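You operate a simulated robot arm through the tools that you are given. There is no shell and no other tool. Be economical: measure what you need, move in short steps, check, and stop when the job is done.

The job below is to be done with a simulated robot arm. You get a single attempt, and the scene is never put back.

TASK
Raise the screen basket, bin the purple rag ball and the short twig, and lower it. Where these are worked on the way, their far stop is far enough and under half their travel is too little: screen basket.
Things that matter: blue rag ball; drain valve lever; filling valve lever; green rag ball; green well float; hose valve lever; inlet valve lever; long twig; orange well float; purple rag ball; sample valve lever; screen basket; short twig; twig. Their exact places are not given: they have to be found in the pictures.

The check looks at the end state, three seconds after you hand in, the way a careful person would. Anything else that was tipped, shoved, dropped, spilled or broken makes it a failure.

THE ROBOT
A 6-joint arm with a fingered hand on a trunk, on a base that drives. Base frame: it is fixed to the floor where the robot stands at the start and does not move with it; the origin is under the middle of the robot, x ahead of it, y to its left, z up. Units: mm, degrees, N and s.
With the tool pointing down near the work surface it reaches from about 440 to 940 mm from the robot's upright axis, wherever it stands. Its first joint turns from -166.0 to 166.0 degrees. Places, roughly: drain valve lever [800, 1200, 300]; filling valve lever [1100, 100, 1000]; green well float [1000, 300, 500]; hose valve lever [400, 2500, 200]; inlet valve lever [400, 800, 700]; orange well float [1000, 300, 700]; sample valve lever [300, 0, 400]; screen basket [600, 0, 600]; waste bin [500, -300, 800]; weir plate [800, 300, 600]. Payload 5 kg.
The tool frame sits at the grasp point between the pads (the TCP): z along the fingers, y along the line on which they close. The tips reach 43 mm beyond it. The gripper opens to 144 mm. The gripper's body begins 50 mm behind the TCP. The gripper is a hand of 5 fingers: y runs from the thumb to the fingers, the wrist lies at [-21, -133, -233] in the tool frame, and closing takes about 1.5 s.
Orientation is that of the tool frame in the base frame, as [roll, pitch, yaw] about the fixed x, y, z axes, in that order (R = Rz(yaw) Ry(pitch) Rx(roll)). With the fingers straight down and the wrist toward the robot, the tool's x, y and z point along [0, 1, 0], [1, 0, 0] and [0, 0, -1] of the base frame.

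THE INTERFACE
- The arm moves only by the tool servo_tool. Its argument "motion" is a list of rows, each an object of numbers (a shift or turn left out is 0, a gripper value left out holds the last): "dx", "dy", "dz": the shift along the base's x, y, z in mm; "wx", "wy", "wz": the turn, a rotation vector about the base's x, y, z in degrees. In form: [{"dx": .., "dy": .., "dz": .., "wx": .., "wy": .., "wz": ..}, ...]. A call has 1 to 10 rows; each row is the pose to reach, as a shift and turn from the pose commanded when the call began. "jaw" is the opening in per cent of the stroke, from 0 (shut) to 100 (fully open), set as the call begins (left out, the last holds). Rows are played at 5 a second. More than 50 mm and 8.6 degrees between two rows, or a gripper value outside its range, and nothing of the call is played. A pose out of reach is approached as far as the arm can. The call stops where the force on the tool passes 90 N (or 10 N more than at its start, if that is more) or the arm is blocked; 0.2 s more then pass. The fingers move at their own pace (about 72 mm/s each) and stop on an object; they squeeze with about 26 N. The grip force told is the motor's: it shows also when the fingers shut on nothing. Time passes only in rows, and 0.2 s behind the last, so rows that repeat a pose let the fingers close. The reply holds the time, the measured pose of the TCP, the force on the tool along the base axes, the opening and the grip force, in the units named above and with some noise, with the torque about the TCP (base axes, N m) and any sound that the robot's microphone picked up.
- Cameras (640 x 400 px; columns grow to the right, rows downward): "scene" is now at [21, 137.1, 1527.1]; the picture's right is [-0.12, -0.99, 0.00], its down [-0.78, 0.10, -0.62] and it looks along [0.62, -0.08, -0.78] (base axes); focal length 224 px, centre (320, 200). "wrist" rides on the gripper at [86, -108, -168] in the tool frame; the picture's right is [-0.80, 0.28, -0.53], its down [-0.54, -0.73, 0.42] and it looks along [-0.27, 0.63, 0.73] (tool axes); focal length 275 px, centre (320, 200).
- camera(camera): a new picture of that camera. It takes no simulated time.
- raise_lower(by): slides the trunk up (or, below 0, down) by that many mm; the arm and the scene camera ride with it, the base frame stays. It gives what a move gives, with no picture.
- base_move(legs): drives the robot by 1 to 6 legs, each [ahead, left, turn to the left] in mm, mm and degrees, along the robot's own axes; the way and the turn of a leg run together, so that a leg with both is an arc; at most 1500 mm and 180 degrees a leg. The arm and the cameras ride along, it lands a little off, and it stops where it bumps. It gives what a move gives.
- hand_shape(shape): the hand has 5 fingers and takes this shape, open, in about a second: jaw (thumb against the fingers, like two jaws); tri (thumb and two fingers); tip (a fingertip pinch); poke (one finger out to press); point (the index stretched); flat (the hand flat); cup (the hand cupped); fist (a fist). The gripper value then closes the fingers along that shape, each until it touches; the sizes above hold for jaw. It gives what a move gives, with no picture.
- turn_head(pan, tilt): turns the head with the scene camera to pan (to the left, within 155 degrees either way) and tilt (down, from -29 to 69), counted from straight ahead of the robot. It gives what a move gives.
- pixel_to_xyz(camera, pixels): for up to 12 pixels [column, row] of the newest picture of that camera ("zoom" is the newest enlarged one), the place [x, y, z] in the base frame of the surface seen there, good to about 2 mm, but the place of the scene camera against the robot may be out by one fixed shift of up to 18 mm in any direction. It takes no simulated time.
- zoom(camera, box): a new picture of the part [left, top, right, bottom] of that camera's present view, enlarged. It takes no simulated time.
- job_done(): hands the job in; it is judged then, once.

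Work in short steps. Measure before you move; look again where a grasp or a placing could have gone wrong, and mend it. You have 80 turns and 48 pictures in all, those below and enlarged ones among them. Open the gripper and draw the arm clear of the work before you hand the job in, unless the task says otherwise; then end with one line.

The tools are called after ">>>" as name(argument=value, ...) on one line, values as JSON. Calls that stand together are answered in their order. servo_tool: Moves the arm, as the interface text tells. Its arguments: {"type":"object","properties":{"motion":{"type":"array","items":{"type":"object","properties":{"dx":{"type":"number"},"dy":{"type":"number"},"dz":{"type":"number"},"wx":{"type":"number"},"wy":{"type":"number"},"wz":{"type":"number"}}}},"jaw":{"type":"number"}},"required":["motion"]} The other tools are called the same way: raise_lower (by) slides the trunk up or down; hand_shape (shape) gives the hand a shape; base_move (legs) drives the base; turn_head (pan, tilt) turns the head that bears the scene camera; camera (camera) takes a picture; pixel_to_xyz (camera, pixels) gives the place of the surface under pixels of a picture; zoom (camera, box) takes an enlarged picture of a part of a camera's view; job_done () hands the job in.

At the start:

```text
time_s: 0.0
eef_pos: [413.7, -189.3, 1284.0]
ee_rot: [180.0, -0.1, 90.0]
wrist_force: [0.6, 0.1, 0.5]
torque: [0.02, -0.04, -0.03]
opening: 143.5
finger_force: 0.1
shape: jaw
trunk travel left (down, up): [-450.0, 140.0]
robot x, y, heading: [2.2, 3.9, -0.1]
head pan, tilt: [-7.0, 51.6]
```

scene: 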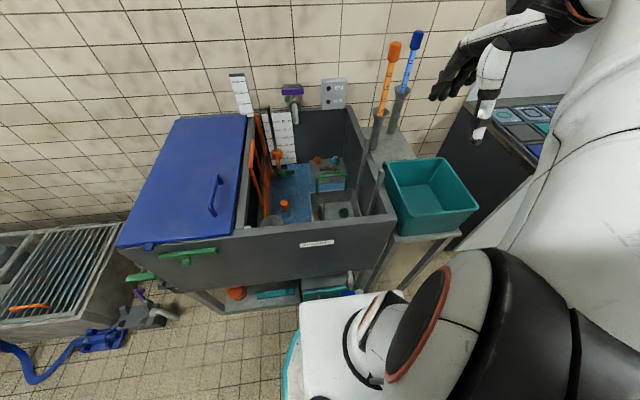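
wrist: 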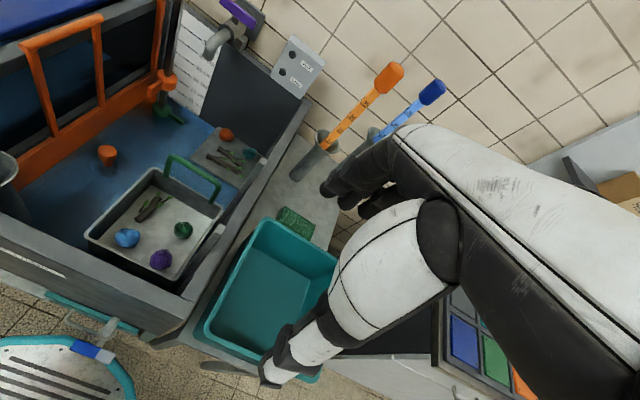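

The wrist view shows the basket around (155,225) with balls and twigs. I enlarge both views of it to tell the pieces apart.

>>> zoom(camera="wrist", box=[70, 110, 290, 300])

>>> zoom(camera="scene", box=[220, 80, 420, 260])

```text
2.11 times, centred on (180, 205) of wrist
```

zoom: 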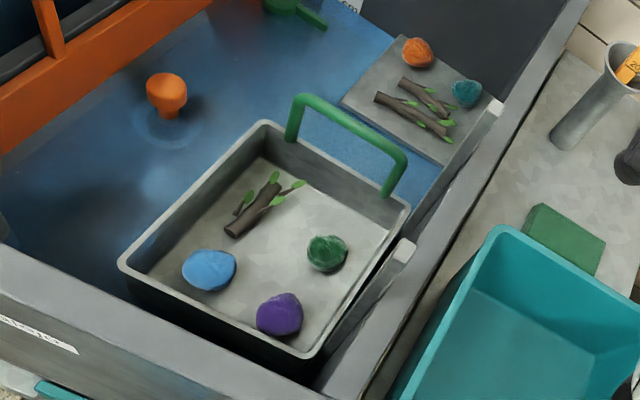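

```text
2.22 times, centred on (320, 170) of scene
```

zoom: 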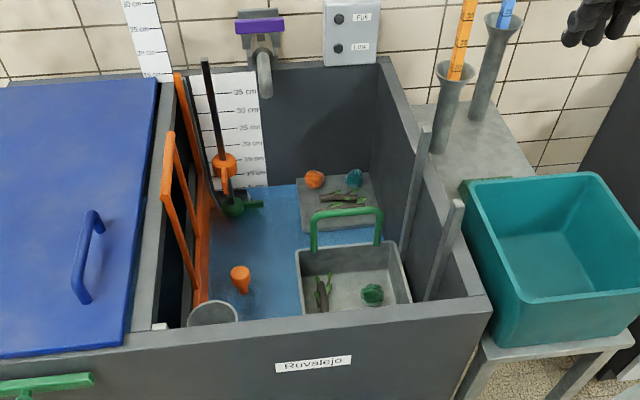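

I measure the basket twig ends, balls, handle, and rails from the wrist zoom (its calibration isn't shifted), and the bin as well.

>>> zoom(camera="wrist", box=[80, 120, 260, 290])

>>> pixel_to_xyz(camera="wrist", pixels=[[165, 196], [149, 219], [167, 156], [218, 181], [127, 237], [183, 229], [161, 259], [170, 170], [85, 237], [176, 291], [218, 223], [195, 245]])

>>> pixel_to_xyz(camera="wrist", pixels=[[209, 147], [222, 168], [199, 157], [225, 175], [227, 133], [248, 154], [207, 256], [219, 228], [245, 225], [340, 262], [212, 330], [270, 270]])

```text
2.35 times, centred on (170, 205) of wrist
```

zoom: 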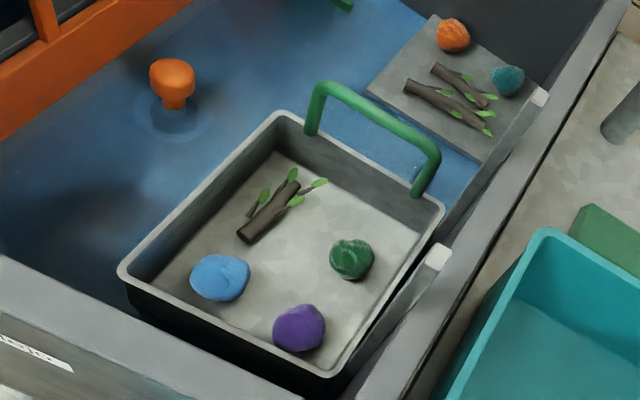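

```text
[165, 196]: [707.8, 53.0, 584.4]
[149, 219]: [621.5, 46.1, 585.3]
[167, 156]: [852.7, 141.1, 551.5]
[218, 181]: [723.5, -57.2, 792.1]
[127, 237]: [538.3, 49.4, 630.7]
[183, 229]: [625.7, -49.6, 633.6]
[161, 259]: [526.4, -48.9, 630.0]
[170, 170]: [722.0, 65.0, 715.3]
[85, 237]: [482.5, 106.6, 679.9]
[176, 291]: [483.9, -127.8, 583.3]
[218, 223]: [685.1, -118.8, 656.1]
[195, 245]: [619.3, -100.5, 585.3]
```

```text
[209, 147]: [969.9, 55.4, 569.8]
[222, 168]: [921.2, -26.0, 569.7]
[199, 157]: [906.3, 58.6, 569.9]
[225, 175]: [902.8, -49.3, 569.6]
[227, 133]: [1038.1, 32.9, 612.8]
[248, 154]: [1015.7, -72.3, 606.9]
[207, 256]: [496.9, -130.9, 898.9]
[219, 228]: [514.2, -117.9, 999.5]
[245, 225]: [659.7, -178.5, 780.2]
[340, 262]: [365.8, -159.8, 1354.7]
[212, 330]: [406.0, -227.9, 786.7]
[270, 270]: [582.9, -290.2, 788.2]
```

I zoom tightly on the basket twig and on the ledge twigs to compare their lengths.

>>> zoom(camera="wrist", box=[120, 175, 190, 225])

>>> zoom(camera="wrist", box=[190, 115, 270, 185])

```text
8.00 times, centred on (155, 200) of wrist
```

zoom: 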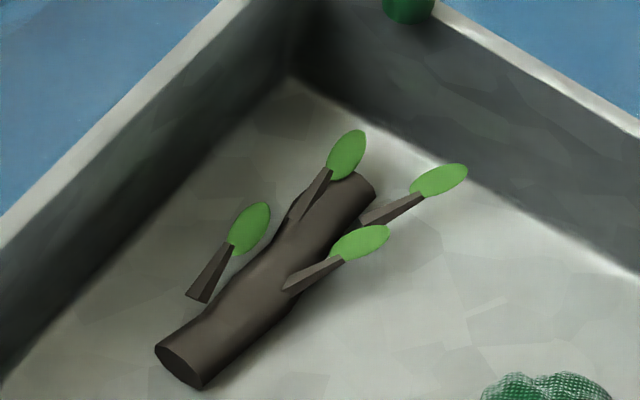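

```text
5.71 times, centred on (230, 150) of wrist
```

zoom: 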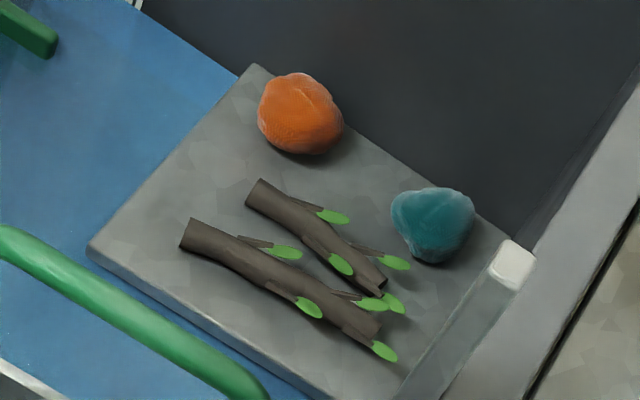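

I measure the ledge twigs' ends from this zoom.

>>> pixel_to_xyz(camera="zoom", pixels=[[190, 235], [375, 325], [258, 190], [378, 282], [300, 100], [435, 215], [515, 262], [120, 225], [255, 75], [510, 285]])

>>> zoom(camera="wrist", box=[80, 140, 260, 300])

>>> pixel_to_xyz(camera="wrist", pixels=[[142, 218], [163, 199], [156, 208], [125, 240], [182, 232], [161, 262], [186, 168], [204, 178]])

```text
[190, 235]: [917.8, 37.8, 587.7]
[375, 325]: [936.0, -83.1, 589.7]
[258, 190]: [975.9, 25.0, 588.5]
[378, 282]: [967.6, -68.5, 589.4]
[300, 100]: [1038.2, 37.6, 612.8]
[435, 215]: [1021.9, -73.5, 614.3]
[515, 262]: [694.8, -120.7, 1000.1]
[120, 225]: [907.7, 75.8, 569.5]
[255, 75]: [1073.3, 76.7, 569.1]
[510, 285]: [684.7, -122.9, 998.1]
```

```text
2.50 times, centred on (170, 220) of wrist
```

zoom: 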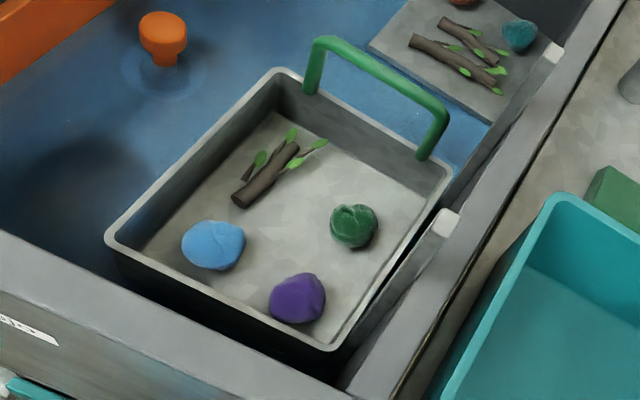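

```text
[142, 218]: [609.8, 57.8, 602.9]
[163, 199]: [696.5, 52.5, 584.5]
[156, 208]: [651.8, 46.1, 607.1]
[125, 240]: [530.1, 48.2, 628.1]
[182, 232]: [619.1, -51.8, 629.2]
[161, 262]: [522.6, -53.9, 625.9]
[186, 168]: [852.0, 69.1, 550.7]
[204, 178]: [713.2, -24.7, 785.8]
```

The short twig (~80 mm) lies in the basket near (650,55,600), the purple ball near (524,-50,605); ledge twigs are ~94 and ~122 mm. I first bring the open hand above the basket handle (about (720,4,788)).

>>> servo_tool(motion=[{"dx": 30, "dy": 19, "dz": -25}, {"dx": 60, "dy": 38, "dz": -50}, {"dx": 90, "dy": 57, "dz": -75}, {"dx": 120, "dy": 76, "dz": -100}, {"dx": 150, "dy": 96, "dz": -125}, {"dx": 180, "dy": 115, "dz": -150}, {"dx": 210, "dy": 134, "dz": -175}, {"dx": 240, "dy": 154, "dz": -200}, {"dx": 270, "dy": 173, "dz": -225}, {"dx": 300, "dy": 193, "dz": -250}], jaw=70)

>>> camera(camera="wrist")

>>> camera(camera="scene")

```text
time_s: 2.2
eef_pos: [715.3, 4.7, 1034.6]
ee_rot: [-180.0, 0.0, 90.0]
wrist_force: [0.0, -0.2, 1.2]
torque: [-0.03, 0.02, 0.0]
opening: 101.0
finger_force: 0.0
shape: jaw
trunk travel left (down, up): [-450.0, 140.0]
robot x, y, heading: [-0.5, -3.7, 0.1]
head pan, tilt: [-7.0, 51.6]
```

```text
39 pictures are left
```

wrist: 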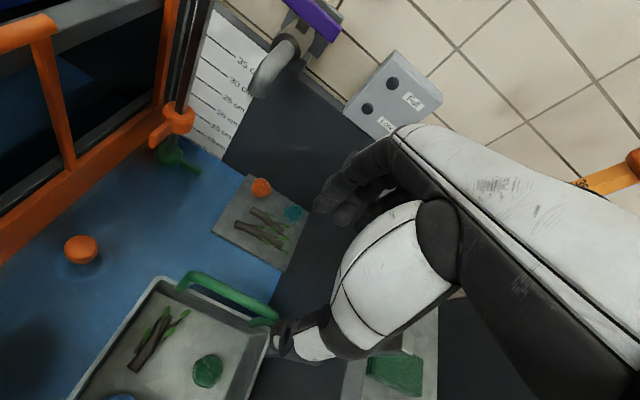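

```text
38 pictures are left
```

scene: 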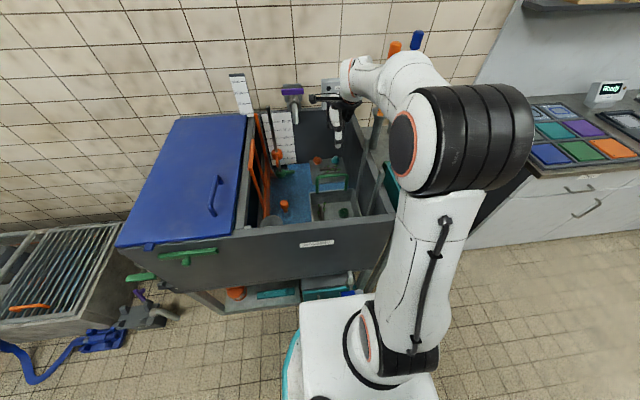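

The wrist view shows the handle bar from (183,275) to (275,318). I measure it plus basket walls.

>>> pixel_to_xyz(camera="wrist", pixels=[[188, 276], [228, 294], [262, 313], [181, 288], [160, 279], [210, 320], [260, 342], [208, 360], [208, 372], [155, 343], [139, 364], [166, 312]])

```text
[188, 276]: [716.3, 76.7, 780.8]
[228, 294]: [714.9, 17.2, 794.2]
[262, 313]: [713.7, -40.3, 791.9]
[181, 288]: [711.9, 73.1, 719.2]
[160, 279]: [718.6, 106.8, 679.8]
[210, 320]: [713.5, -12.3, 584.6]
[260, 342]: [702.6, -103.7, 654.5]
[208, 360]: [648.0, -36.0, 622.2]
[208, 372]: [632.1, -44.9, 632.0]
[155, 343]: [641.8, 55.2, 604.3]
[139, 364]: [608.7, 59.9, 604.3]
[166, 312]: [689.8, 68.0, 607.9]
```

Handle bar: x≈717, y centre ≈5, z centre ≈788. I lower onto it with the fingers spanning it along x.

>>> servo_tool(motion=[{"dx": 2, "dz": -35}, {"dx": 2, "dz": -70}, {"dx": 2, "dz": -105}, {"dx": 2, "dz": -140}, {"dx": 2, "dz": -170}, {"dx": 2, "dz": -195}, {"dx": 2, "dz": -220}, {"dx": 2, "dz": -240}, {"dx": 2, "dz": -240}])

>>> camera(camera="wrist")

>>> zoom(camera="scene", box=[240, 80, 420, 240])

```text
time_s: 4.2
eef_pos: [717.0, 2.1, 793.8]
ee_rot: [180.0, 0.0, 90.0]
wrist_force: [1.0, -0.1, 0.6]
torque: [-0.01, -0.01, 0.03]
opening: 100.9
finger_force: 0.0
shape: jaw
trunk travel left (down, up): [-450.0, 140.0]
robot x, y, heading: [2.7, -4.1, 0.0]
head pan, tilt: [-7.0, 51.6]
```

```text
37 pictures are left
```

wrist: 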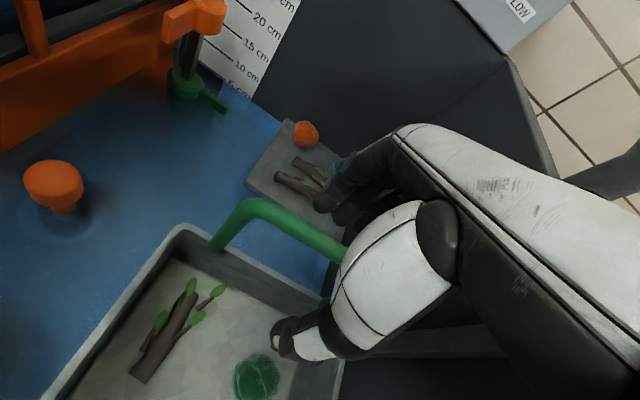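

```text
2.50 times, centred on (330, 160) of scene
```

zoom: 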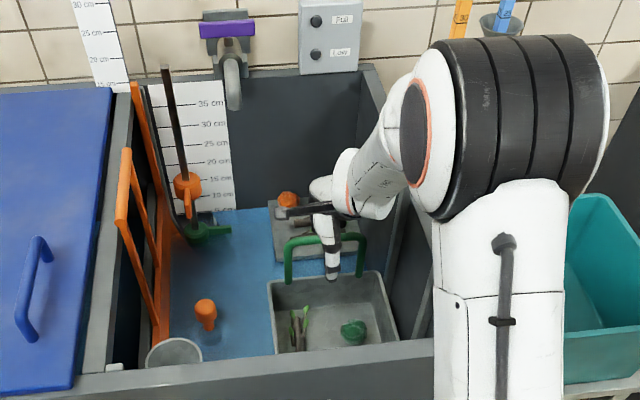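

The bar passes between thumb (285,340) and fingers (330,195). I close on it.

>>> servo_tool(motion=[{"dz": -4}, {"dz": -4}, {"dz": -4}, {"dz": -4}, {"dz": -4}, {"dz": -4}, {"dz": -4}, {"dz": -4}], jaw=0)

```text
time_s: 6.0
eef_pos: [715.4, 3.5, 788.8]
ee_rot: [-180.0, 0.0, 90.0]
wrist_force: [-2.0, -0.5, -1.8]
torque: [0.03, -0.05, 0.12]
opening: 0.0
finger_force: 25.8
shape: jaw
trunk travel left (down, up): [-450.0, 140.0]
robot x, y, heading: [-0.1, 2.1, 0.1]
head pan, tilt: [-7.0, 51.6]
```

Opening reads 0, so I look whether the bar is enclosed.

>>> zoom(camera="wrist", box=[180, 130, 480, 380])

>>> zoom(camera="scene", box=[290, 110, 390, 200])

```text
1.60 times, centred on (330, 255) of wrist
```

zoom: 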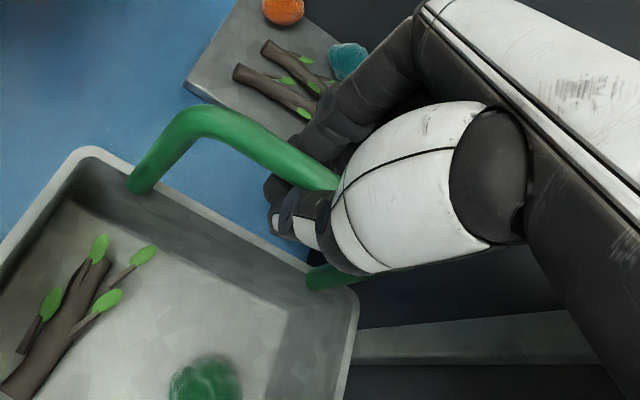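

```text
4.44 times, centred on (340, 155) of scene
```

zoom: 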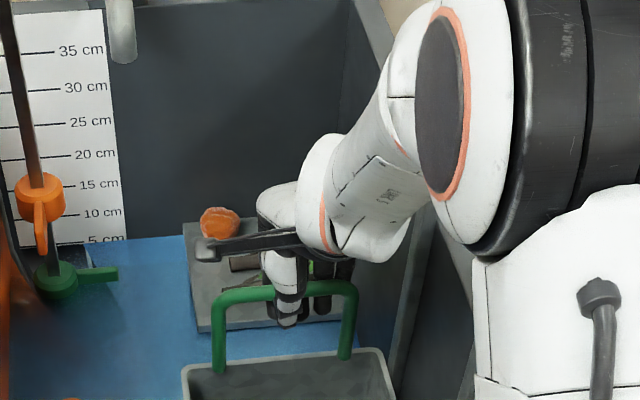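

The fingers have closed underneath the bar, a good hook. I lift in steps.

>>> servo_tool(motion=[{"dz": 10}, {"dz": 20}, {"dz": 30}, {"dz": 40}, {"dz": 55}, {"dz": 70}, {"dz": 85}, {"dz": 100}])

```text
time_s: 7.8
eef_pos: [717.4, 3.3, 892.6]
ee_rot: [-180.0, 0.1, 90.0]
wrist_force: [-11.4, -0.3, -0.5]
torque: [-0.01, 0.02, 0.09]
opening: 0.0
finger_force: 26.0
shape: jaw
trunk travel left (down, up): [-450.0, 140.0]
robot x, y, heading: [-1.6, 0.0, 0.0]
head pan, tilt: [-7.0, 51.6]
```

Little vertical force; I check whether the basket came along.

>>> zoom(camera="scene", box=[240, 60, 420, 240])

>>> camera(camera="wrist")

```text
2.22 times, centred on (330, 150) of scene
```

zoom: 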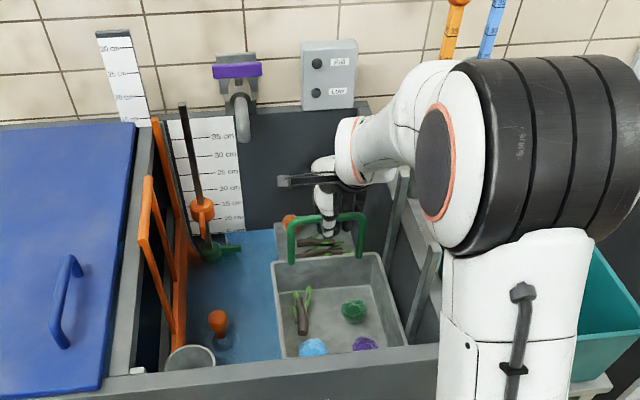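

```text
32 pictures are left
```

wrist: 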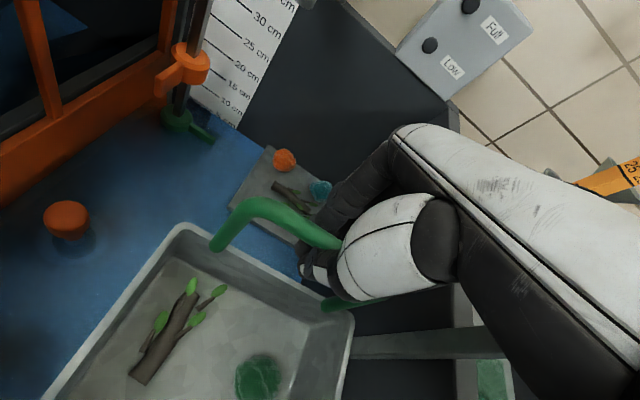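

The basket rose along with the hand. I continue up to its stop.

>>> servo_tool(motion=[{"dz": 15}, {"dz": 30}, {"dz": 45}, {"dz": 60}, {"dz": 75}, {"dz": 90}, {"dz": 105}, {"dz": 120}, {"dz": 135}, {"dz": 150}])

```text
time_s: 10.0
eef_pos: [715.3, 3.0, 1041.1]
ee_rot: [179.8, 0.0, 90.0]
wrist_force: [-2.8, -4.8, -1.3]
torque: [0.03, 0.04, 0.08]
opening: 0.1
finger_force: 26.1
shape: jaw
trunk travel left (down, up): [-450.0, 140.0]
robot x, y, heading: [-2.0, 3.1, -0.0]
head pan, tilt: [-7.0, 51.6]
```

>>> servo_tool(motion=[{"dz": 10}, {"dz": 20}, {"dz": 30}, {"dz": 40}, {"dz": 50}, {"dz": 60}])

>>> zoom(camera="scene", box=[240, 40, 440, 240])

```text
time_s: 11.4
eef_pos: [715.7, 2.5, 1092.4]
ee_rot: [-179.5, 0.0, 90.0]
wrist_force: [-0.4, 0.1, -30.6]
torque: [0.46, 0.15, 0.21]
opening: 0.0
finger_force: 26.0
shape: jaw
trunk travel left (down, up): [-450.0, 140.0]
robot x, y, heading: [-0.8, -1.7, 0.0]
head pan, tilt: [-7.0, 51.6]
```

```text
2.00 times, centred on (340, 140) of scene
```

zoom: 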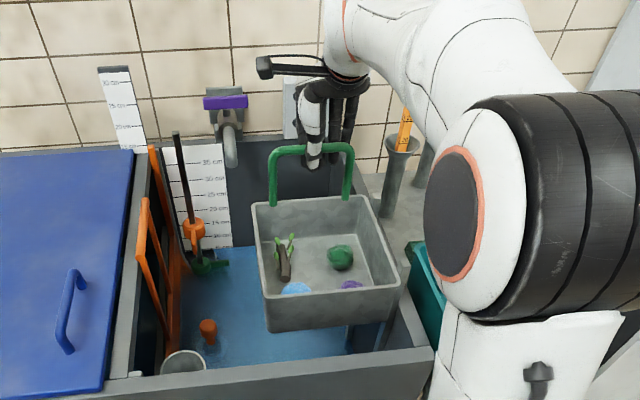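

A 30 N rise at z≈1092 means the top stop was reached (300 mm travel). I ease off slightly and open the hand.

>>> servo_tool(motion=[{"dz": -4}, {"dz": -7}, {"dz": -7}, {"dz": -7}, {"dz": -7}, {"dz": -7}, {"dz": -7}, {"dz": -7}], jaw=80)

>>> camera(camera="wrist")

```text
time_s: 13.2
eef_pos: [716.0, 3.0, 1093.5]
ee_rot: [180.0, 0.0, 90.0]
wrist_force: [-0.1, -0.4, 0.4]
torque: [0.03, 0.02, -0.04]
opening: 115.2
finger_force: 0.0
shape: jaw
trunk travel left (down, up): [-450.0, 140.0]
robot x, y, heading: [0.5, 0.1, 0.2]
head pan, tilt: [-7.0, 51.6]
```

```text
30 pictures are left
```

wrist: 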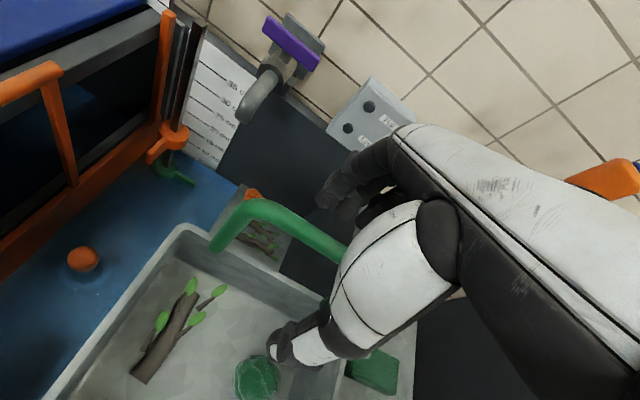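

The basket stays up by itself. I raise the trunk to draw the hand straight up off the handle, then look.

>>> raise_lower(by=140)

>>> camera(camera="scene")

>>> camera(camera="wrist")

```text
time_s: 14.9
eef_pos: [714.7, 4.1, 1232.9]
ee_rot: [179.9, -0.1, 90.1]
wrist_force: [0.0, -0.2, 0.4]
torque: [-0.02, 0.0, 0.01]
opening: 115.3
finger_force: 0.0
shape: jaw
trunk travel left (down, up): [-590.0, 0.0]
robot x, y, heading: [-1.1, -1.2, 0.1]
head pan, tilt: [-7.0, 51.6]
```

```text
29 pictures are left
```

scene: 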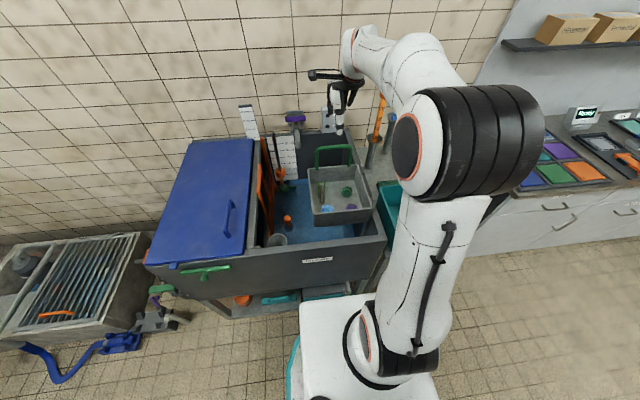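

```text
28 pictures are left
```

wrist: 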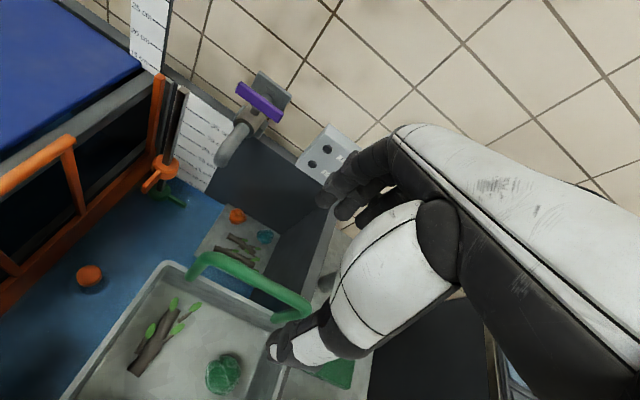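

The handle is free. I measure the twig, green ball and floor now, and move back over the basket while turning the hand +90° (wrist toward -y).

>>> pixel_to_xyz(camera="wrist", pixels=[[137, 368], [153, 343], [168, 318], [180, 380], [225, 372], [230, 258], [193, 263], [305, 318], [163, 267]])

>>> servo_tool(motion=[{"dx": -7, "dy": 4, "wz": 8}, {"dx": -14, "dy": 8, "wz": 16}, {"dx": -21, "dy": 12, "wz": 24}, {"dx": -28, "dy": 16, "wz": 32}, {"dx": -35, "dy": 20, "wz": 40}, {"dx": -42, "dy": 24, "wz": 48}, {"dx": -49, "dy": 28, "wz": 56}, {"dx": -56, "dy": 32, "wz": 64}, {"dx": -62, "dy": 36, "wz": 72}, {"dx": -62, "dy": 40, "wz": 80}])

```text
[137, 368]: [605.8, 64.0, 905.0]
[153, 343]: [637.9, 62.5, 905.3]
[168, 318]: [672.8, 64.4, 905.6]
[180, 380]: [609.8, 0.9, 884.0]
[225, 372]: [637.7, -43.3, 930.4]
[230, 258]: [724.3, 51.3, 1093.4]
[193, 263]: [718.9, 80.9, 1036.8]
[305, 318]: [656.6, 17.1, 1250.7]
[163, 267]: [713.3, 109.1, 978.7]
```

```text
time_s: 17.1
eef_pos: [653.9, 43.3, 1233.3]
ee_rot: [179.9, 0.0, 170.0]
wrist_force: [-0.2, -0.3, 1.2]
torque: [0.02, 0.02, -0.05]
opening: 115.3
finger_force: 0.1
shape: jaw
trunk travel left (down, up): [-590.0, 0.0]
robot x, y, heading: [2.0, -0.0, 0.1]
head pan, tilt: [-7.0, 51.6]
```

Twig: x 605–690, y≈63, top z 905; floor 884. I finish the turn, narrow the hand to ~55 mm and lower partway.

>>> servo_tool(motion=[{"dx": -4, "dy": 8, "wz": 8, "dz": -10}, {"dx": -8, "dy": 16, "wz": 10, "dz": -40}, {"dx": -8, "dy": 16, "wz": 10, "dz": -70}, {"dx": -8, "dy": 16, "wz": 10, "dz": -100}, {"dx": -8, "dy": 16, "wz": 10, "dz": -130}, {"dx": -8, "dy": 16, "wz": 10, "dz": -160}, {"dx": -8, "dy": 16, "wz": 10, "dz": -190}, {"dx": -8, "dy": 16, "wz": 10, "dz": -210}], jaw=38)

>>> camera(camera="wrist")

>>> zoom(camera="scene", box=[270, 60, 450, 240])

```text
time_s: 18.9
eef_pos: [645.3, 60.1, 1024.2]
ee_rot: [180.0, 0.0, 180.0]
wrist_force: [0.7, 0.5, 0.3]
torque: [-0.01, 0.0, 0.03]
opening: 55.2
finger_force: 0.0
shape: jaw
trunk travel left (down, up): [-590.0, 0.0]
robot x, y, heading: [-0.2, -0.5, 0.1]
head pan, tilt: [-7.0, 51.6]
```

```text
27 pictures are left
```

wrist: 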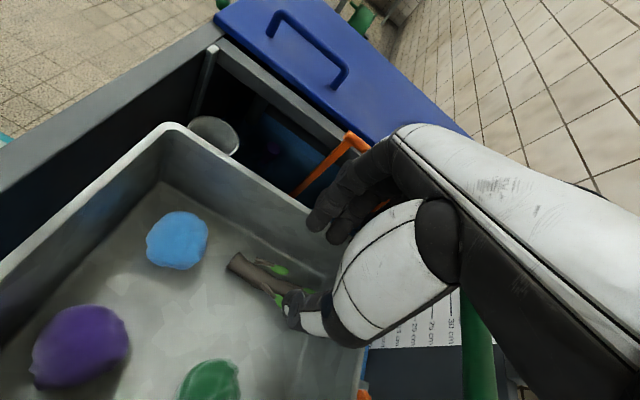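

```text
2.22 times, centred on (360, 150) of scene
```

zoom: 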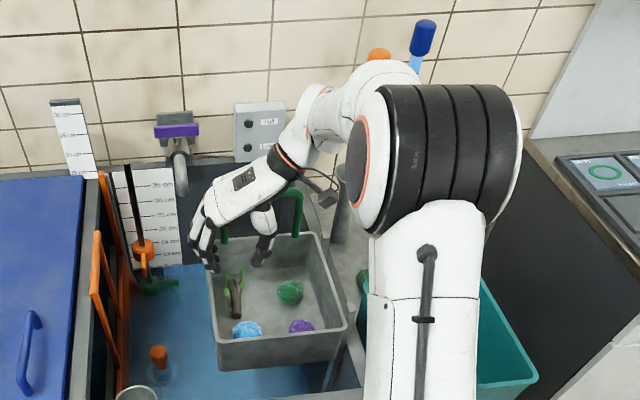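

I measure the finger and thumb positions and the left wall to check clearance.

>>> pixel_to_xyz(camera="wrist", pixels=[[318, 218], [335, 230], [318, 200], [345, 185], [370, 150], [292, 310], [325, 330], [260, 182], [300, 205], [268, 262], [250, 215], [233, 270]])

```text
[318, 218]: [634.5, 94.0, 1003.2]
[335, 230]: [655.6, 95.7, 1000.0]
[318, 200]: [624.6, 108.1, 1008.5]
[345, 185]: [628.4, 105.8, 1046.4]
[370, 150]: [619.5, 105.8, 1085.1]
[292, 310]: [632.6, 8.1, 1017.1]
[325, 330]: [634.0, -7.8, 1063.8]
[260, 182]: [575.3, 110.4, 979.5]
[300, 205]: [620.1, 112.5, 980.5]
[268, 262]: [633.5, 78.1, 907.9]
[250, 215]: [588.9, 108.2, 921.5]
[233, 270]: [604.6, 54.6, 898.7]
```

Fingers' outer side is at y≈108, too near the wall. I narrow to ~38 mm, shift to y≈57 and re-check before descending.

>>> servo_tool(motion=[{"dy": -4}, {"dy": -4, "dz": -10}, {"dy": -4, "dz": -20}, {"dy": -4, "dz": -30}, {"dy": -4, "dz": -30}], jaw=26)

>>> camera(camera="wrist")

```text
time_s: 20.1
eef_pos: [645.5, 55.7, 994.0]
ee_rot: [-179.9, 0.0, 180.0]
wrist_force: [0.3, 2.6, 1.0]
torque: [-0.14, -0.16, 0.21]
opening: 37.9
finger_force: 0.0
shape: jaw
trunk travel left (down, up): [-590.0, 0.0]
robot x, y, heading: [2.7, 1.7, -0.2]
head pan, tilt: [-7.0, 51.6]
```

```text
25 pictures are left
```

wrist: 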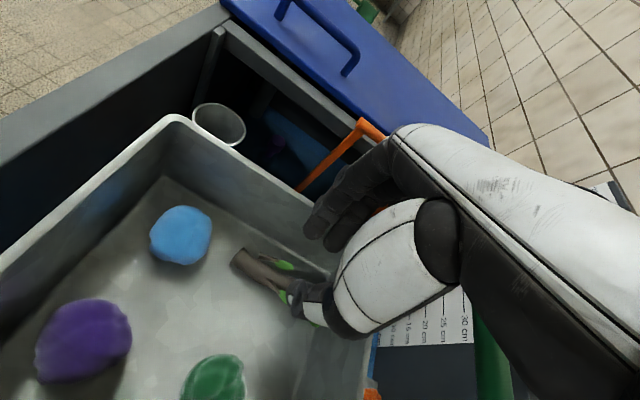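

A small y force (2.6 N) hints at contact with the wall rim; I measure fingers and rim.

>>> pixel_to_xyz(camera="wrist", pixels=[[310, 232], [330, 245], [310, 208], [320, 195], [345, 180], [300, 215], [290, 205], [300, 262], [240, 260], [262, 265], [305, 300], [295, 240]])

>>> zoom(camera="wrist", box=[220, 160, 400, 330])

```text
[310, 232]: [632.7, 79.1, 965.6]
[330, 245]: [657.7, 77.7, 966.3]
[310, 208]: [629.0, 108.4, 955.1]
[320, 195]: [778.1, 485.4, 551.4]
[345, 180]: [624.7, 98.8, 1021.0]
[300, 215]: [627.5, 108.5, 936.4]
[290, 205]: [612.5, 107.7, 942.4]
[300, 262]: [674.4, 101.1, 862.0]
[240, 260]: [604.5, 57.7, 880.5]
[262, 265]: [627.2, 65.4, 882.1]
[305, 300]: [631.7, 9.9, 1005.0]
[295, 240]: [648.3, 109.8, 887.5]
```

```text
2.35 times, centred on (310, 245) of wrist
```

zoom: 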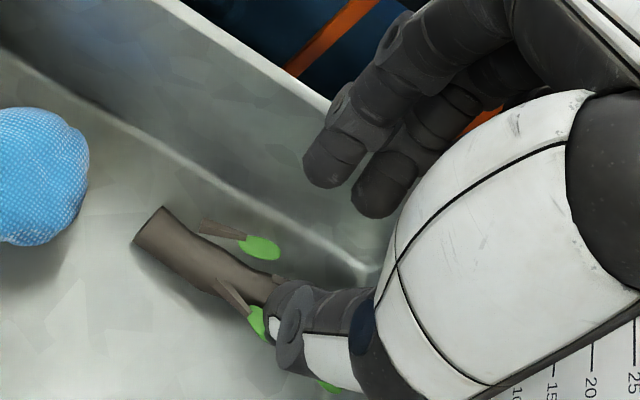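

The twig top now reads 881 rather than 905, so the basket sank ~24 mm, by contact or creep. I back up without waiting and re-measure.

>>> servo_tool(motion=[{"dz": 20}, {"dz": 40}, {"dz": 60}, {"dz": 60}, {"dz": 60}])

>>> camera(camera="wrist")

>>> pixel_to_xyz(camera="wrist", pixels=[[240, 260], [180, 235], [200, 330], [170, 127], [220, 150], [260, 290]])

```text
time_s: 21.3
eef_pos: [645.5, 55.9, 1054.4]
ee_rot: [180.0, 0.1, -180.0]
wrist_force: [-0.2, -0.4, -1.1]
torque: [-0.02, 0.01, -0.03]
opening: 37.8
finger_force: 0.1
shape: jaw
trunk travel left (down, up): [-590.0, 0.0]
robot x, y, heading: [-5.1, 0.9, -0.1]
head pan, tilt: [-7.0, 51.6]
```

```text
23 pictures are left
```

wrist: 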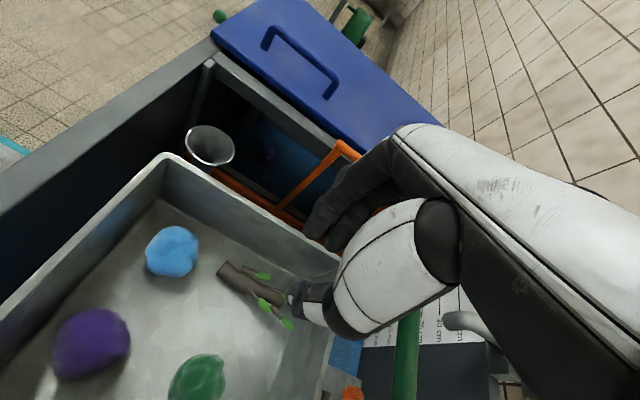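

```text
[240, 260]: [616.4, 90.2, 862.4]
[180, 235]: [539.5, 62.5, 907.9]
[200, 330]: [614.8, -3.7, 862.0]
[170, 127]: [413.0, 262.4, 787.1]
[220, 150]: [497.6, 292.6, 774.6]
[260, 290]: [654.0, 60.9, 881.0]
```

The basket is steady at floor 862; torque pattern fits the thumb base having pressed the handle (x≈716). I shift to x≈617, away from the handle, and descend to just above the twig.

>>> servo_tool(motion=[{"dx": -28, "dy": -1}, {"dx": -28, "dy": -1, "dz": -25}, {"dx": -28, "dy": -1, "dz": -50}, {"dx": -28, "dy": -1, "dz": -75}, {"dx": -28, "dy": -1, "dz": -95}, {"dx": -28, "dy": -1, "dz": -115}, {"dx": -28, "dy": -1, "dz": -115}])

>>> camera(camera="wrist")

>>> pixel_to_xyz(camera="wrist", pixels=[[200, 330], [270, 270], [310, 240], [325, 250], [320, 190], [150, 250], [280, 180], [285, 285], [240, 250]])

```text
time_s: 22.9
eef_pos: [618.7, 54.0, 937.0]
ee_rot: [180.0, -0.1, -179.9]
wrist_force: [-0.9, -2.0, 2.3]
torque: [0.04, -0.03, 0.0]
opening: 37.6
finger_force: 0.1
shape: jaw
trunk travel left (down, up): [-590.0, 0.0]
robot x, y, heading: [-1.1, -2.8, 0.1]
head pan, tilt: [-7.0, 51.6]
```

```text
22 pictures are left
```

wrist: 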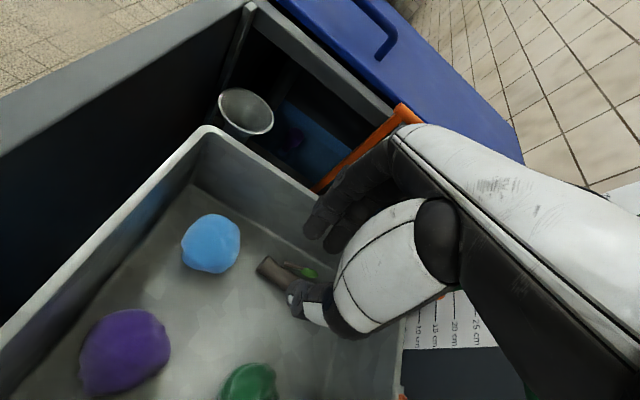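

```text
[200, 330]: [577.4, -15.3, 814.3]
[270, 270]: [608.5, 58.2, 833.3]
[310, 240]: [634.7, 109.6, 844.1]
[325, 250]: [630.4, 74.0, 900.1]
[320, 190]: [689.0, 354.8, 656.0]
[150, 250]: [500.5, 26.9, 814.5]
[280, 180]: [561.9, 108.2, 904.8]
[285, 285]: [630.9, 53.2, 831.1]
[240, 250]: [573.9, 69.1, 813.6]
```

The floor is now 814: something still pushes the basket. I look closely at finger–rim and hand–handle contact.

>>> zoom(camera="wrist", box=[240, 110, 480, 360])

>>> zoom(camera="scene", box=[280, 80, 400, 220])

```text
1.60 times, centred on (360, 235) of wrist
```

zoom: 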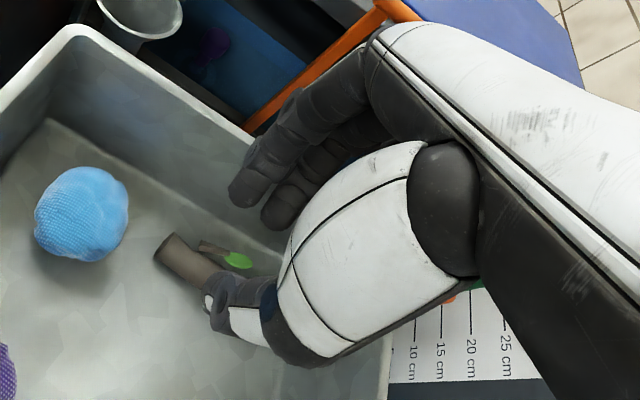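

```text
2.86 times, centred on (340, 150) of scene
```

zoom: 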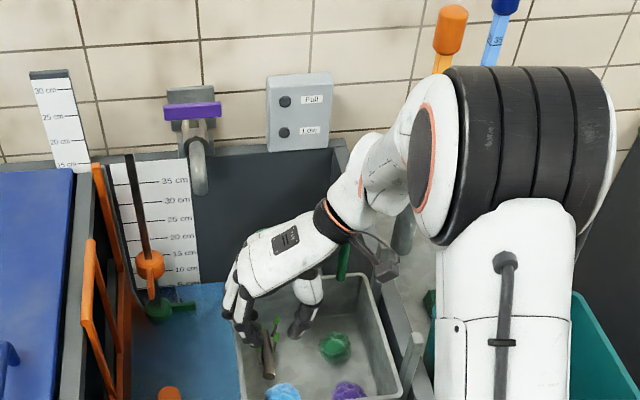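

Contact evidence (force line through the fingertips at rim height) says the outer fingertips land on the left rim. I lift clear and try the narrower "tip" pinch shape.

>>> servo_tool(motion=[{"dz": 30}, {"dz": 60}, {"dz": 90}, {"dz": 110}])

>>> hand_shape(shape="tip")

>>> camera(camera="wrist")

```text
time_s: 23.9
eef_pos: [618.1, 53.3, 1048.7]
ee_rot: [180.0, 0.0, -179.9]
wrist_force: [0.0, -0.1, -0.1]
torque: [0.0, -0.03, 0.04]
opening: 37.7
finger_force: 0.1
shape: jaw
trunk travel left (down, up): [-590.0, 0.0]
robot x, y, heading: [-3.6, 0.7, 0.0]
head pan, tilt: [-7.0, 51.6]
```

```text
time_s: 24.8
eef_pos: [619.3, 52.7, 1047.8]
ee_rot: [-180.0, 0.0, -180.0]
wrist_force: [-0.4, -0.4, -0.5]
torque: [0.0, 0.04, 0.0]
opening: 143.5
finger_force: 0.0
shape: tip
trunk travel left (down, up): [-590.0, 0.0]
robot x, y, heading: [-1.2, -2.8, 0.1]
head pan, tilt: [-7.0, 51.6]
```

```text
19 pictures are left
```

wrist: 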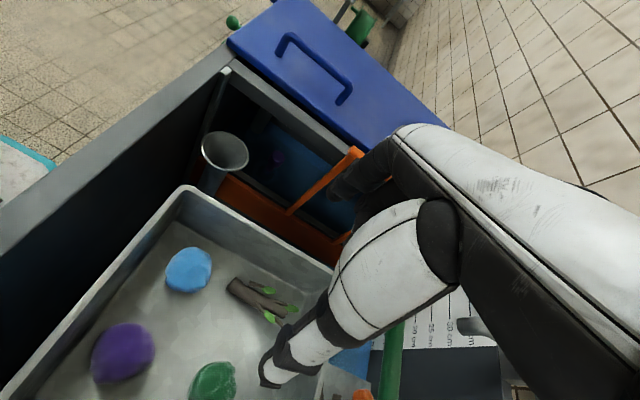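

I close the pinch to about the needed gap and look at which fingers are where.

>>> servo_tool(motion=[{"dz": 0}, {"dz": 0}, {"dz": 0}, {"dz": 0}, {"dz": 0}], jaw=28)

>>> zoom(camera="wrist", box=[150, 110, 480, 400])

>>> zoom(camera="scene", box=[290, 90, 380, 190])

```text
time_s: 26.0
eef_pos: [620.0, 53.4, 1048.7]
ee_rot: [180.0, 0.0, 180.0]
wrist_force: [-0.2, -1.0, 0.5]
torque: [0.01, -0.02, 0.0]
opening: 41.2
finger_force: 0.0
shape: tip
trunk travel left (down, up): [-590.0, 0.0]
robot x, y, heading: [-0.3, 2.8, -0.0]
head pan, tilt: [-7.0, 51.6]
```

```text
1.38 times, centred on (315, 255) of wrist
```

zoom: 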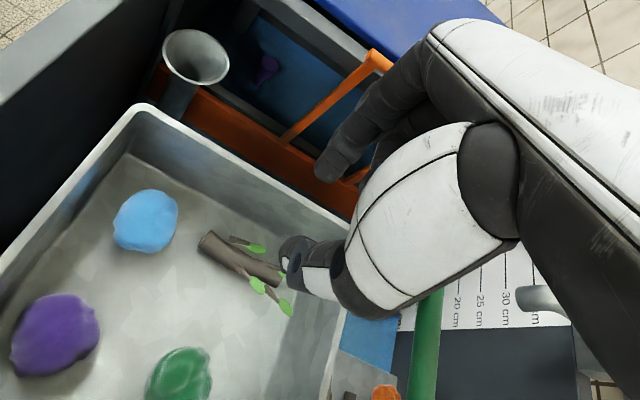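

```text
4.00 times, centred on (335, 140) of scene
```

zoom: 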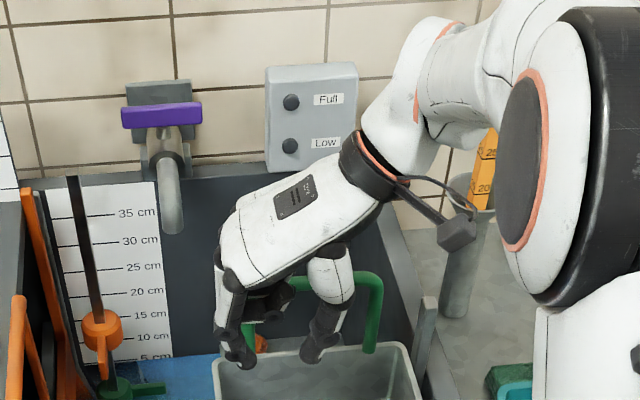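

Only index and thumb remain out. I measure index tip, its outer knuckle, thumb tip, rim and twig.

>>> zoom(camera="wrist", box=[210, 120, 410, 290])

>>> pixel_to_xyz(camera="wrist", pixels=[[320, 190], [315, 180], [325, 175], [336, 160], [360, 140], [294, 252], [305, 265], [292, 262], [290, 218], [235, 247], [265, 262], [170, 330]])

```text
2.35 times, centred on (310, 205) of wrist
```

zoom: 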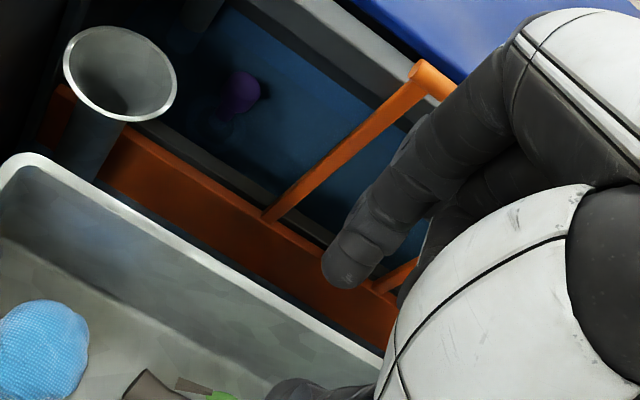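

```text
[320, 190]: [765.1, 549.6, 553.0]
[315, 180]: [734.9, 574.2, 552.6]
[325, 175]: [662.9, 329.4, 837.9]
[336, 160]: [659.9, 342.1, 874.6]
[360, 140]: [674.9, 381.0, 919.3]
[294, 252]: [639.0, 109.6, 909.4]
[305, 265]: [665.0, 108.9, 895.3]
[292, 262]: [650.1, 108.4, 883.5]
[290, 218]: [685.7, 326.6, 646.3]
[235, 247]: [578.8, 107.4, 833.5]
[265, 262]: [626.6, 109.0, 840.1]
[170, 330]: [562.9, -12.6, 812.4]
```

Pixel mapping was off; I query the proper pixels of the latest wrist picture content.

>>> pixel_to_xyz(camera="zoom", pixels=[[345, 278], [335, 265], [360, 240], [368, 210], [385, 180], [400, 150], [430, 110], [470, 80], [280, 390], [300, 320], [350, 348], [140, 380]])

```text
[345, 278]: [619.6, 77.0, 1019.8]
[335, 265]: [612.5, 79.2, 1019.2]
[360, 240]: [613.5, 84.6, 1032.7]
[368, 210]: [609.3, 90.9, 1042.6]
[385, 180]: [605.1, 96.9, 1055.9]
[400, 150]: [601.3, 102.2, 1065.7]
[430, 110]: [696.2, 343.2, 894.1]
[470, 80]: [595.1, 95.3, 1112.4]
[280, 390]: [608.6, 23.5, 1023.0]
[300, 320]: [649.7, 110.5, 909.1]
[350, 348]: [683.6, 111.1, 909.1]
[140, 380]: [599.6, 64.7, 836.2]
```

With the pinch, a ~12° lean about x keeps the index's knuckle off the wall. I tilt, set TCP to (636,47) and descend to z≈895 first.

>>> servo_tool(motion=[{"dx": 8, "dy": -3, "wx": 6}, {"dx": 16, "dy": -6, "wx": 12}, {"dx": 16, "dy": -6, "dz": -35, "wx": 12}, {"dx": 16, "dy": -6, "dz": -70, "wx": 12}, {"dx": 16, "dy": -6, "dz": -105, "wx": 12}, {"dx": 16, "dy": -6, "dz": -135, "wx": 12}, {"dx": 16, "dy": -6, "dz": -155, "wx": 12}, {"dx": 16, "dy": -6, "dz": -155, "wx": 12}], jaw=30)

>>> zoom(camera="wrist", box=[150, 110, 480, 400])

>>> pixel_to_xyz(camera="zoom", pixels=[[100, 370], [150, 100], [200, 150], [220, 250], [330, 180], [280, 260], [250, 310]])

```text
time_s: 27.8
eef_pos: [633.6, 46.1, 893.4]
ee_rot: [168.0, 0.0, 180.0]
wrist_force: [-6.4, -0.9, -0.4]
torque: [0.05, -0.52, -0.02]
opening: 43.2
finger_force: 0.1
shape: tip
trunk travel left (down, up): [-590.0, 0.0]
robot x, y, heading: [-0.7, 1.5, 0.1]
head pan, tilt: [-7.0, 51.6]
```

```text
1.38 times, centred on (315, 255) of wrist
```

zoom: 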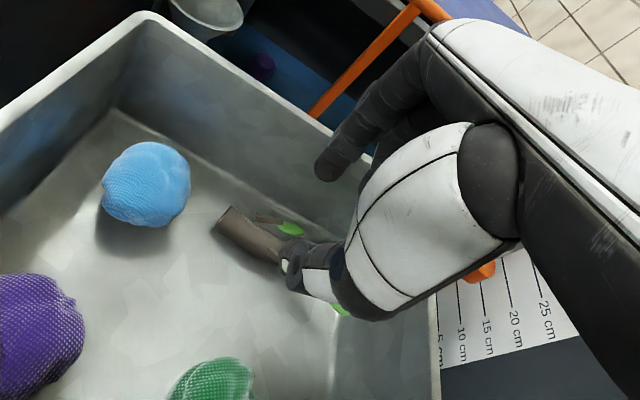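

```text
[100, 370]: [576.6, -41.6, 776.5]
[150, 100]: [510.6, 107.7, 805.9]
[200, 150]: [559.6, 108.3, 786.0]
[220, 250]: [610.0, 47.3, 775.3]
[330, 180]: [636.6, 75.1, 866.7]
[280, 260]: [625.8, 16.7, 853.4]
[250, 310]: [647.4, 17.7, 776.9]
```

Fx −6.4 with torque −0.52 locates contact ~80 mm above the TCP at the handle (palm's +x side). I lift off and yaw −30°, which swings the palm away from the handle, then look.

>>> servo_tool(motion=[{"dz": 40}, {"dz": 80}, {"dz": 120}, {"dz": 140, "wz": -7}, {"dz": 140, "wz": -14}, {"dz": 140, "wz": -21}, {"dz": 140, "wz": -28}, {"dz": 140, "dx": 3, "dy": 3, "wz": -32}, {"dz": 140, "dx": 3, "dy": 3, "wz": -32}])

>>> camera(camera="wrist")

```text
time_s: 29.8
eef_pos: [637.7, 52.0, 1033.4]
ee_rot: [167.9, 0.0, 147.9]
wrist_force: [0.8, 1.1, -0.1]
torque: [-0.02, -0.02, -0.01]
opening: 43.2
finger_force: 0.1
shape: tip
trunk travel left (down, up): [-590.0, 0.0]
robot x, y, heading: [2.7, 0.9, -0.0]
head pan, tilt: [-7.0, 51.6]
```

```text
14 pictures are left
```

wrist: 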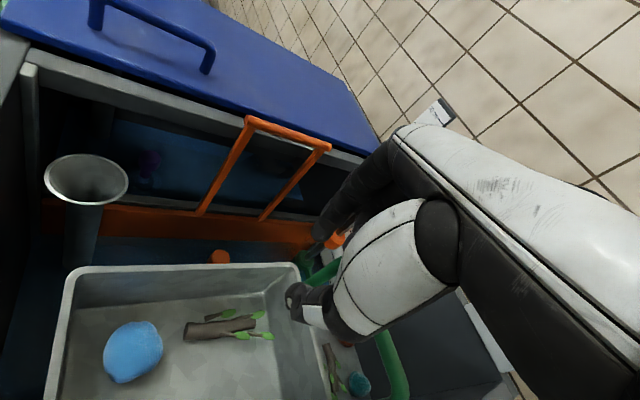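

Twig now spans (185,332)–(255,323). I measure twig, floor and handle.

>>> pixel_to_xyz(camera="wrist", pixels=[[188, 330], [205, 328], [225, 326], [250, 322], [215, 315], [240, 335], [210, 370], [325, 270], [395, 380], [320, 235], [295, 295], [225, 270]])

```text
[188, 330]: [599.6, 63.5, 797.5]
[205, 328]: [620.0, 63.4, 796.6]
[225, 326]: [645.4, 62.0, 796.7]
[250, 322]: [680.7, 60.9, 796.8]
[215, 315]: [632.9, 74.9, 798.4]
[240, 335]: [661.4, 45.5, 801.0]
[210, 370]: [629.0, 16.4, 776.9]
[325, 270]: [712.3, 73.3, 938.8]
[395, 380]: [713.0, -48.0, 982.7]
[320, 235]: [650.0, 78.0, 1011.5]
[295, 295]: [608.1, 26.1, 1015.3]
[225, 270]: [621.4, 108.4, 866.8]
```

Twig centre (641,62), lying between index tip (650,78) and thumb (≈612,32). I descend to z≈822.

>>> servo_tool(motion=[{"dz": -30}, {"dz": -60}, {"dz": -90}, {"dz": -120}, {"dz": -145}, {"dz": -165}, {"dz": -185}, {"dz": -200}, {"dz": -211}, {"dz": -211}])

>>> camera(camera="wrist")

>>> pixel_to_xyz(camera="wrist", pixels=[[120, 300], [120, 330], [210, 370], [295, 295], [320, 235], [230, 310], [250, 300], [270, 290]])

```text
time_s: 32.0
eef_pos: [637.8, 50.5, 822.3]
ee_rot: [168.0, 0.1, 147.9]
wrist_force: [-0.8, -0.1, 3.2]
torque: [-0.04, 0.08, -0.02]
opening: 43.5
finger_force: 0.1
shape: tip
trunk travel left (down, up): [-590.0, 0.0]
robot x, y, heading: [2.3, 1.6, 0.2]
head pan, tilt: [-7.0, 51.6]
```

```text
13 pictures are left
```

wrist: 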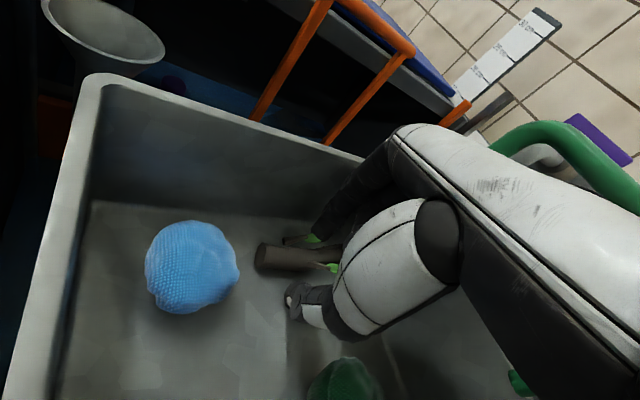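

```text
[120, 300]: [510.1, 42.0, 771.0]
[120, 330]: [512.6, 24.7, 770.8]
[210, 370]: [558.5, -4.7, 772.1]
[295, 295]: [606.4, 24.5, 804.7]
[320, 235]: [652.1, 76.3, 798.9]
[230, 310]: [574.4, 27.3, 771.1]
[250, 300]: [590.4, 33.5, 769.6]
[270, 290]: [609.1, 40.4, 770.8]
```

The twig is between index and thumb, tips at the floor (771). I close.

>>> servo_tool(motion=[{"dz": 1}, {"dz": 2}, {"dz": 2}, {"dz": 2}, {"dz": 2}, {"dz": 2}, {"dz": 2}, {"dz": 2}], jaw=0)

```text
time_s: 33.8
eef_pos: [636.6, 50.1, 824.4]
ee_rot: [168.0, 0.0, 148.1]
wrist_force: [-1.4, 0.5, 0.6]
torque: [0.01, -0.01, 0.02]
opening: 20.1
finger_force: 25.8
shape: tip
trunk travel left (down, up): [-590.0, 0.0]
robot x, y, heading: [1.1, -0.5, 0.1]
head pan, tilt: [-7.0, 51.6]
```

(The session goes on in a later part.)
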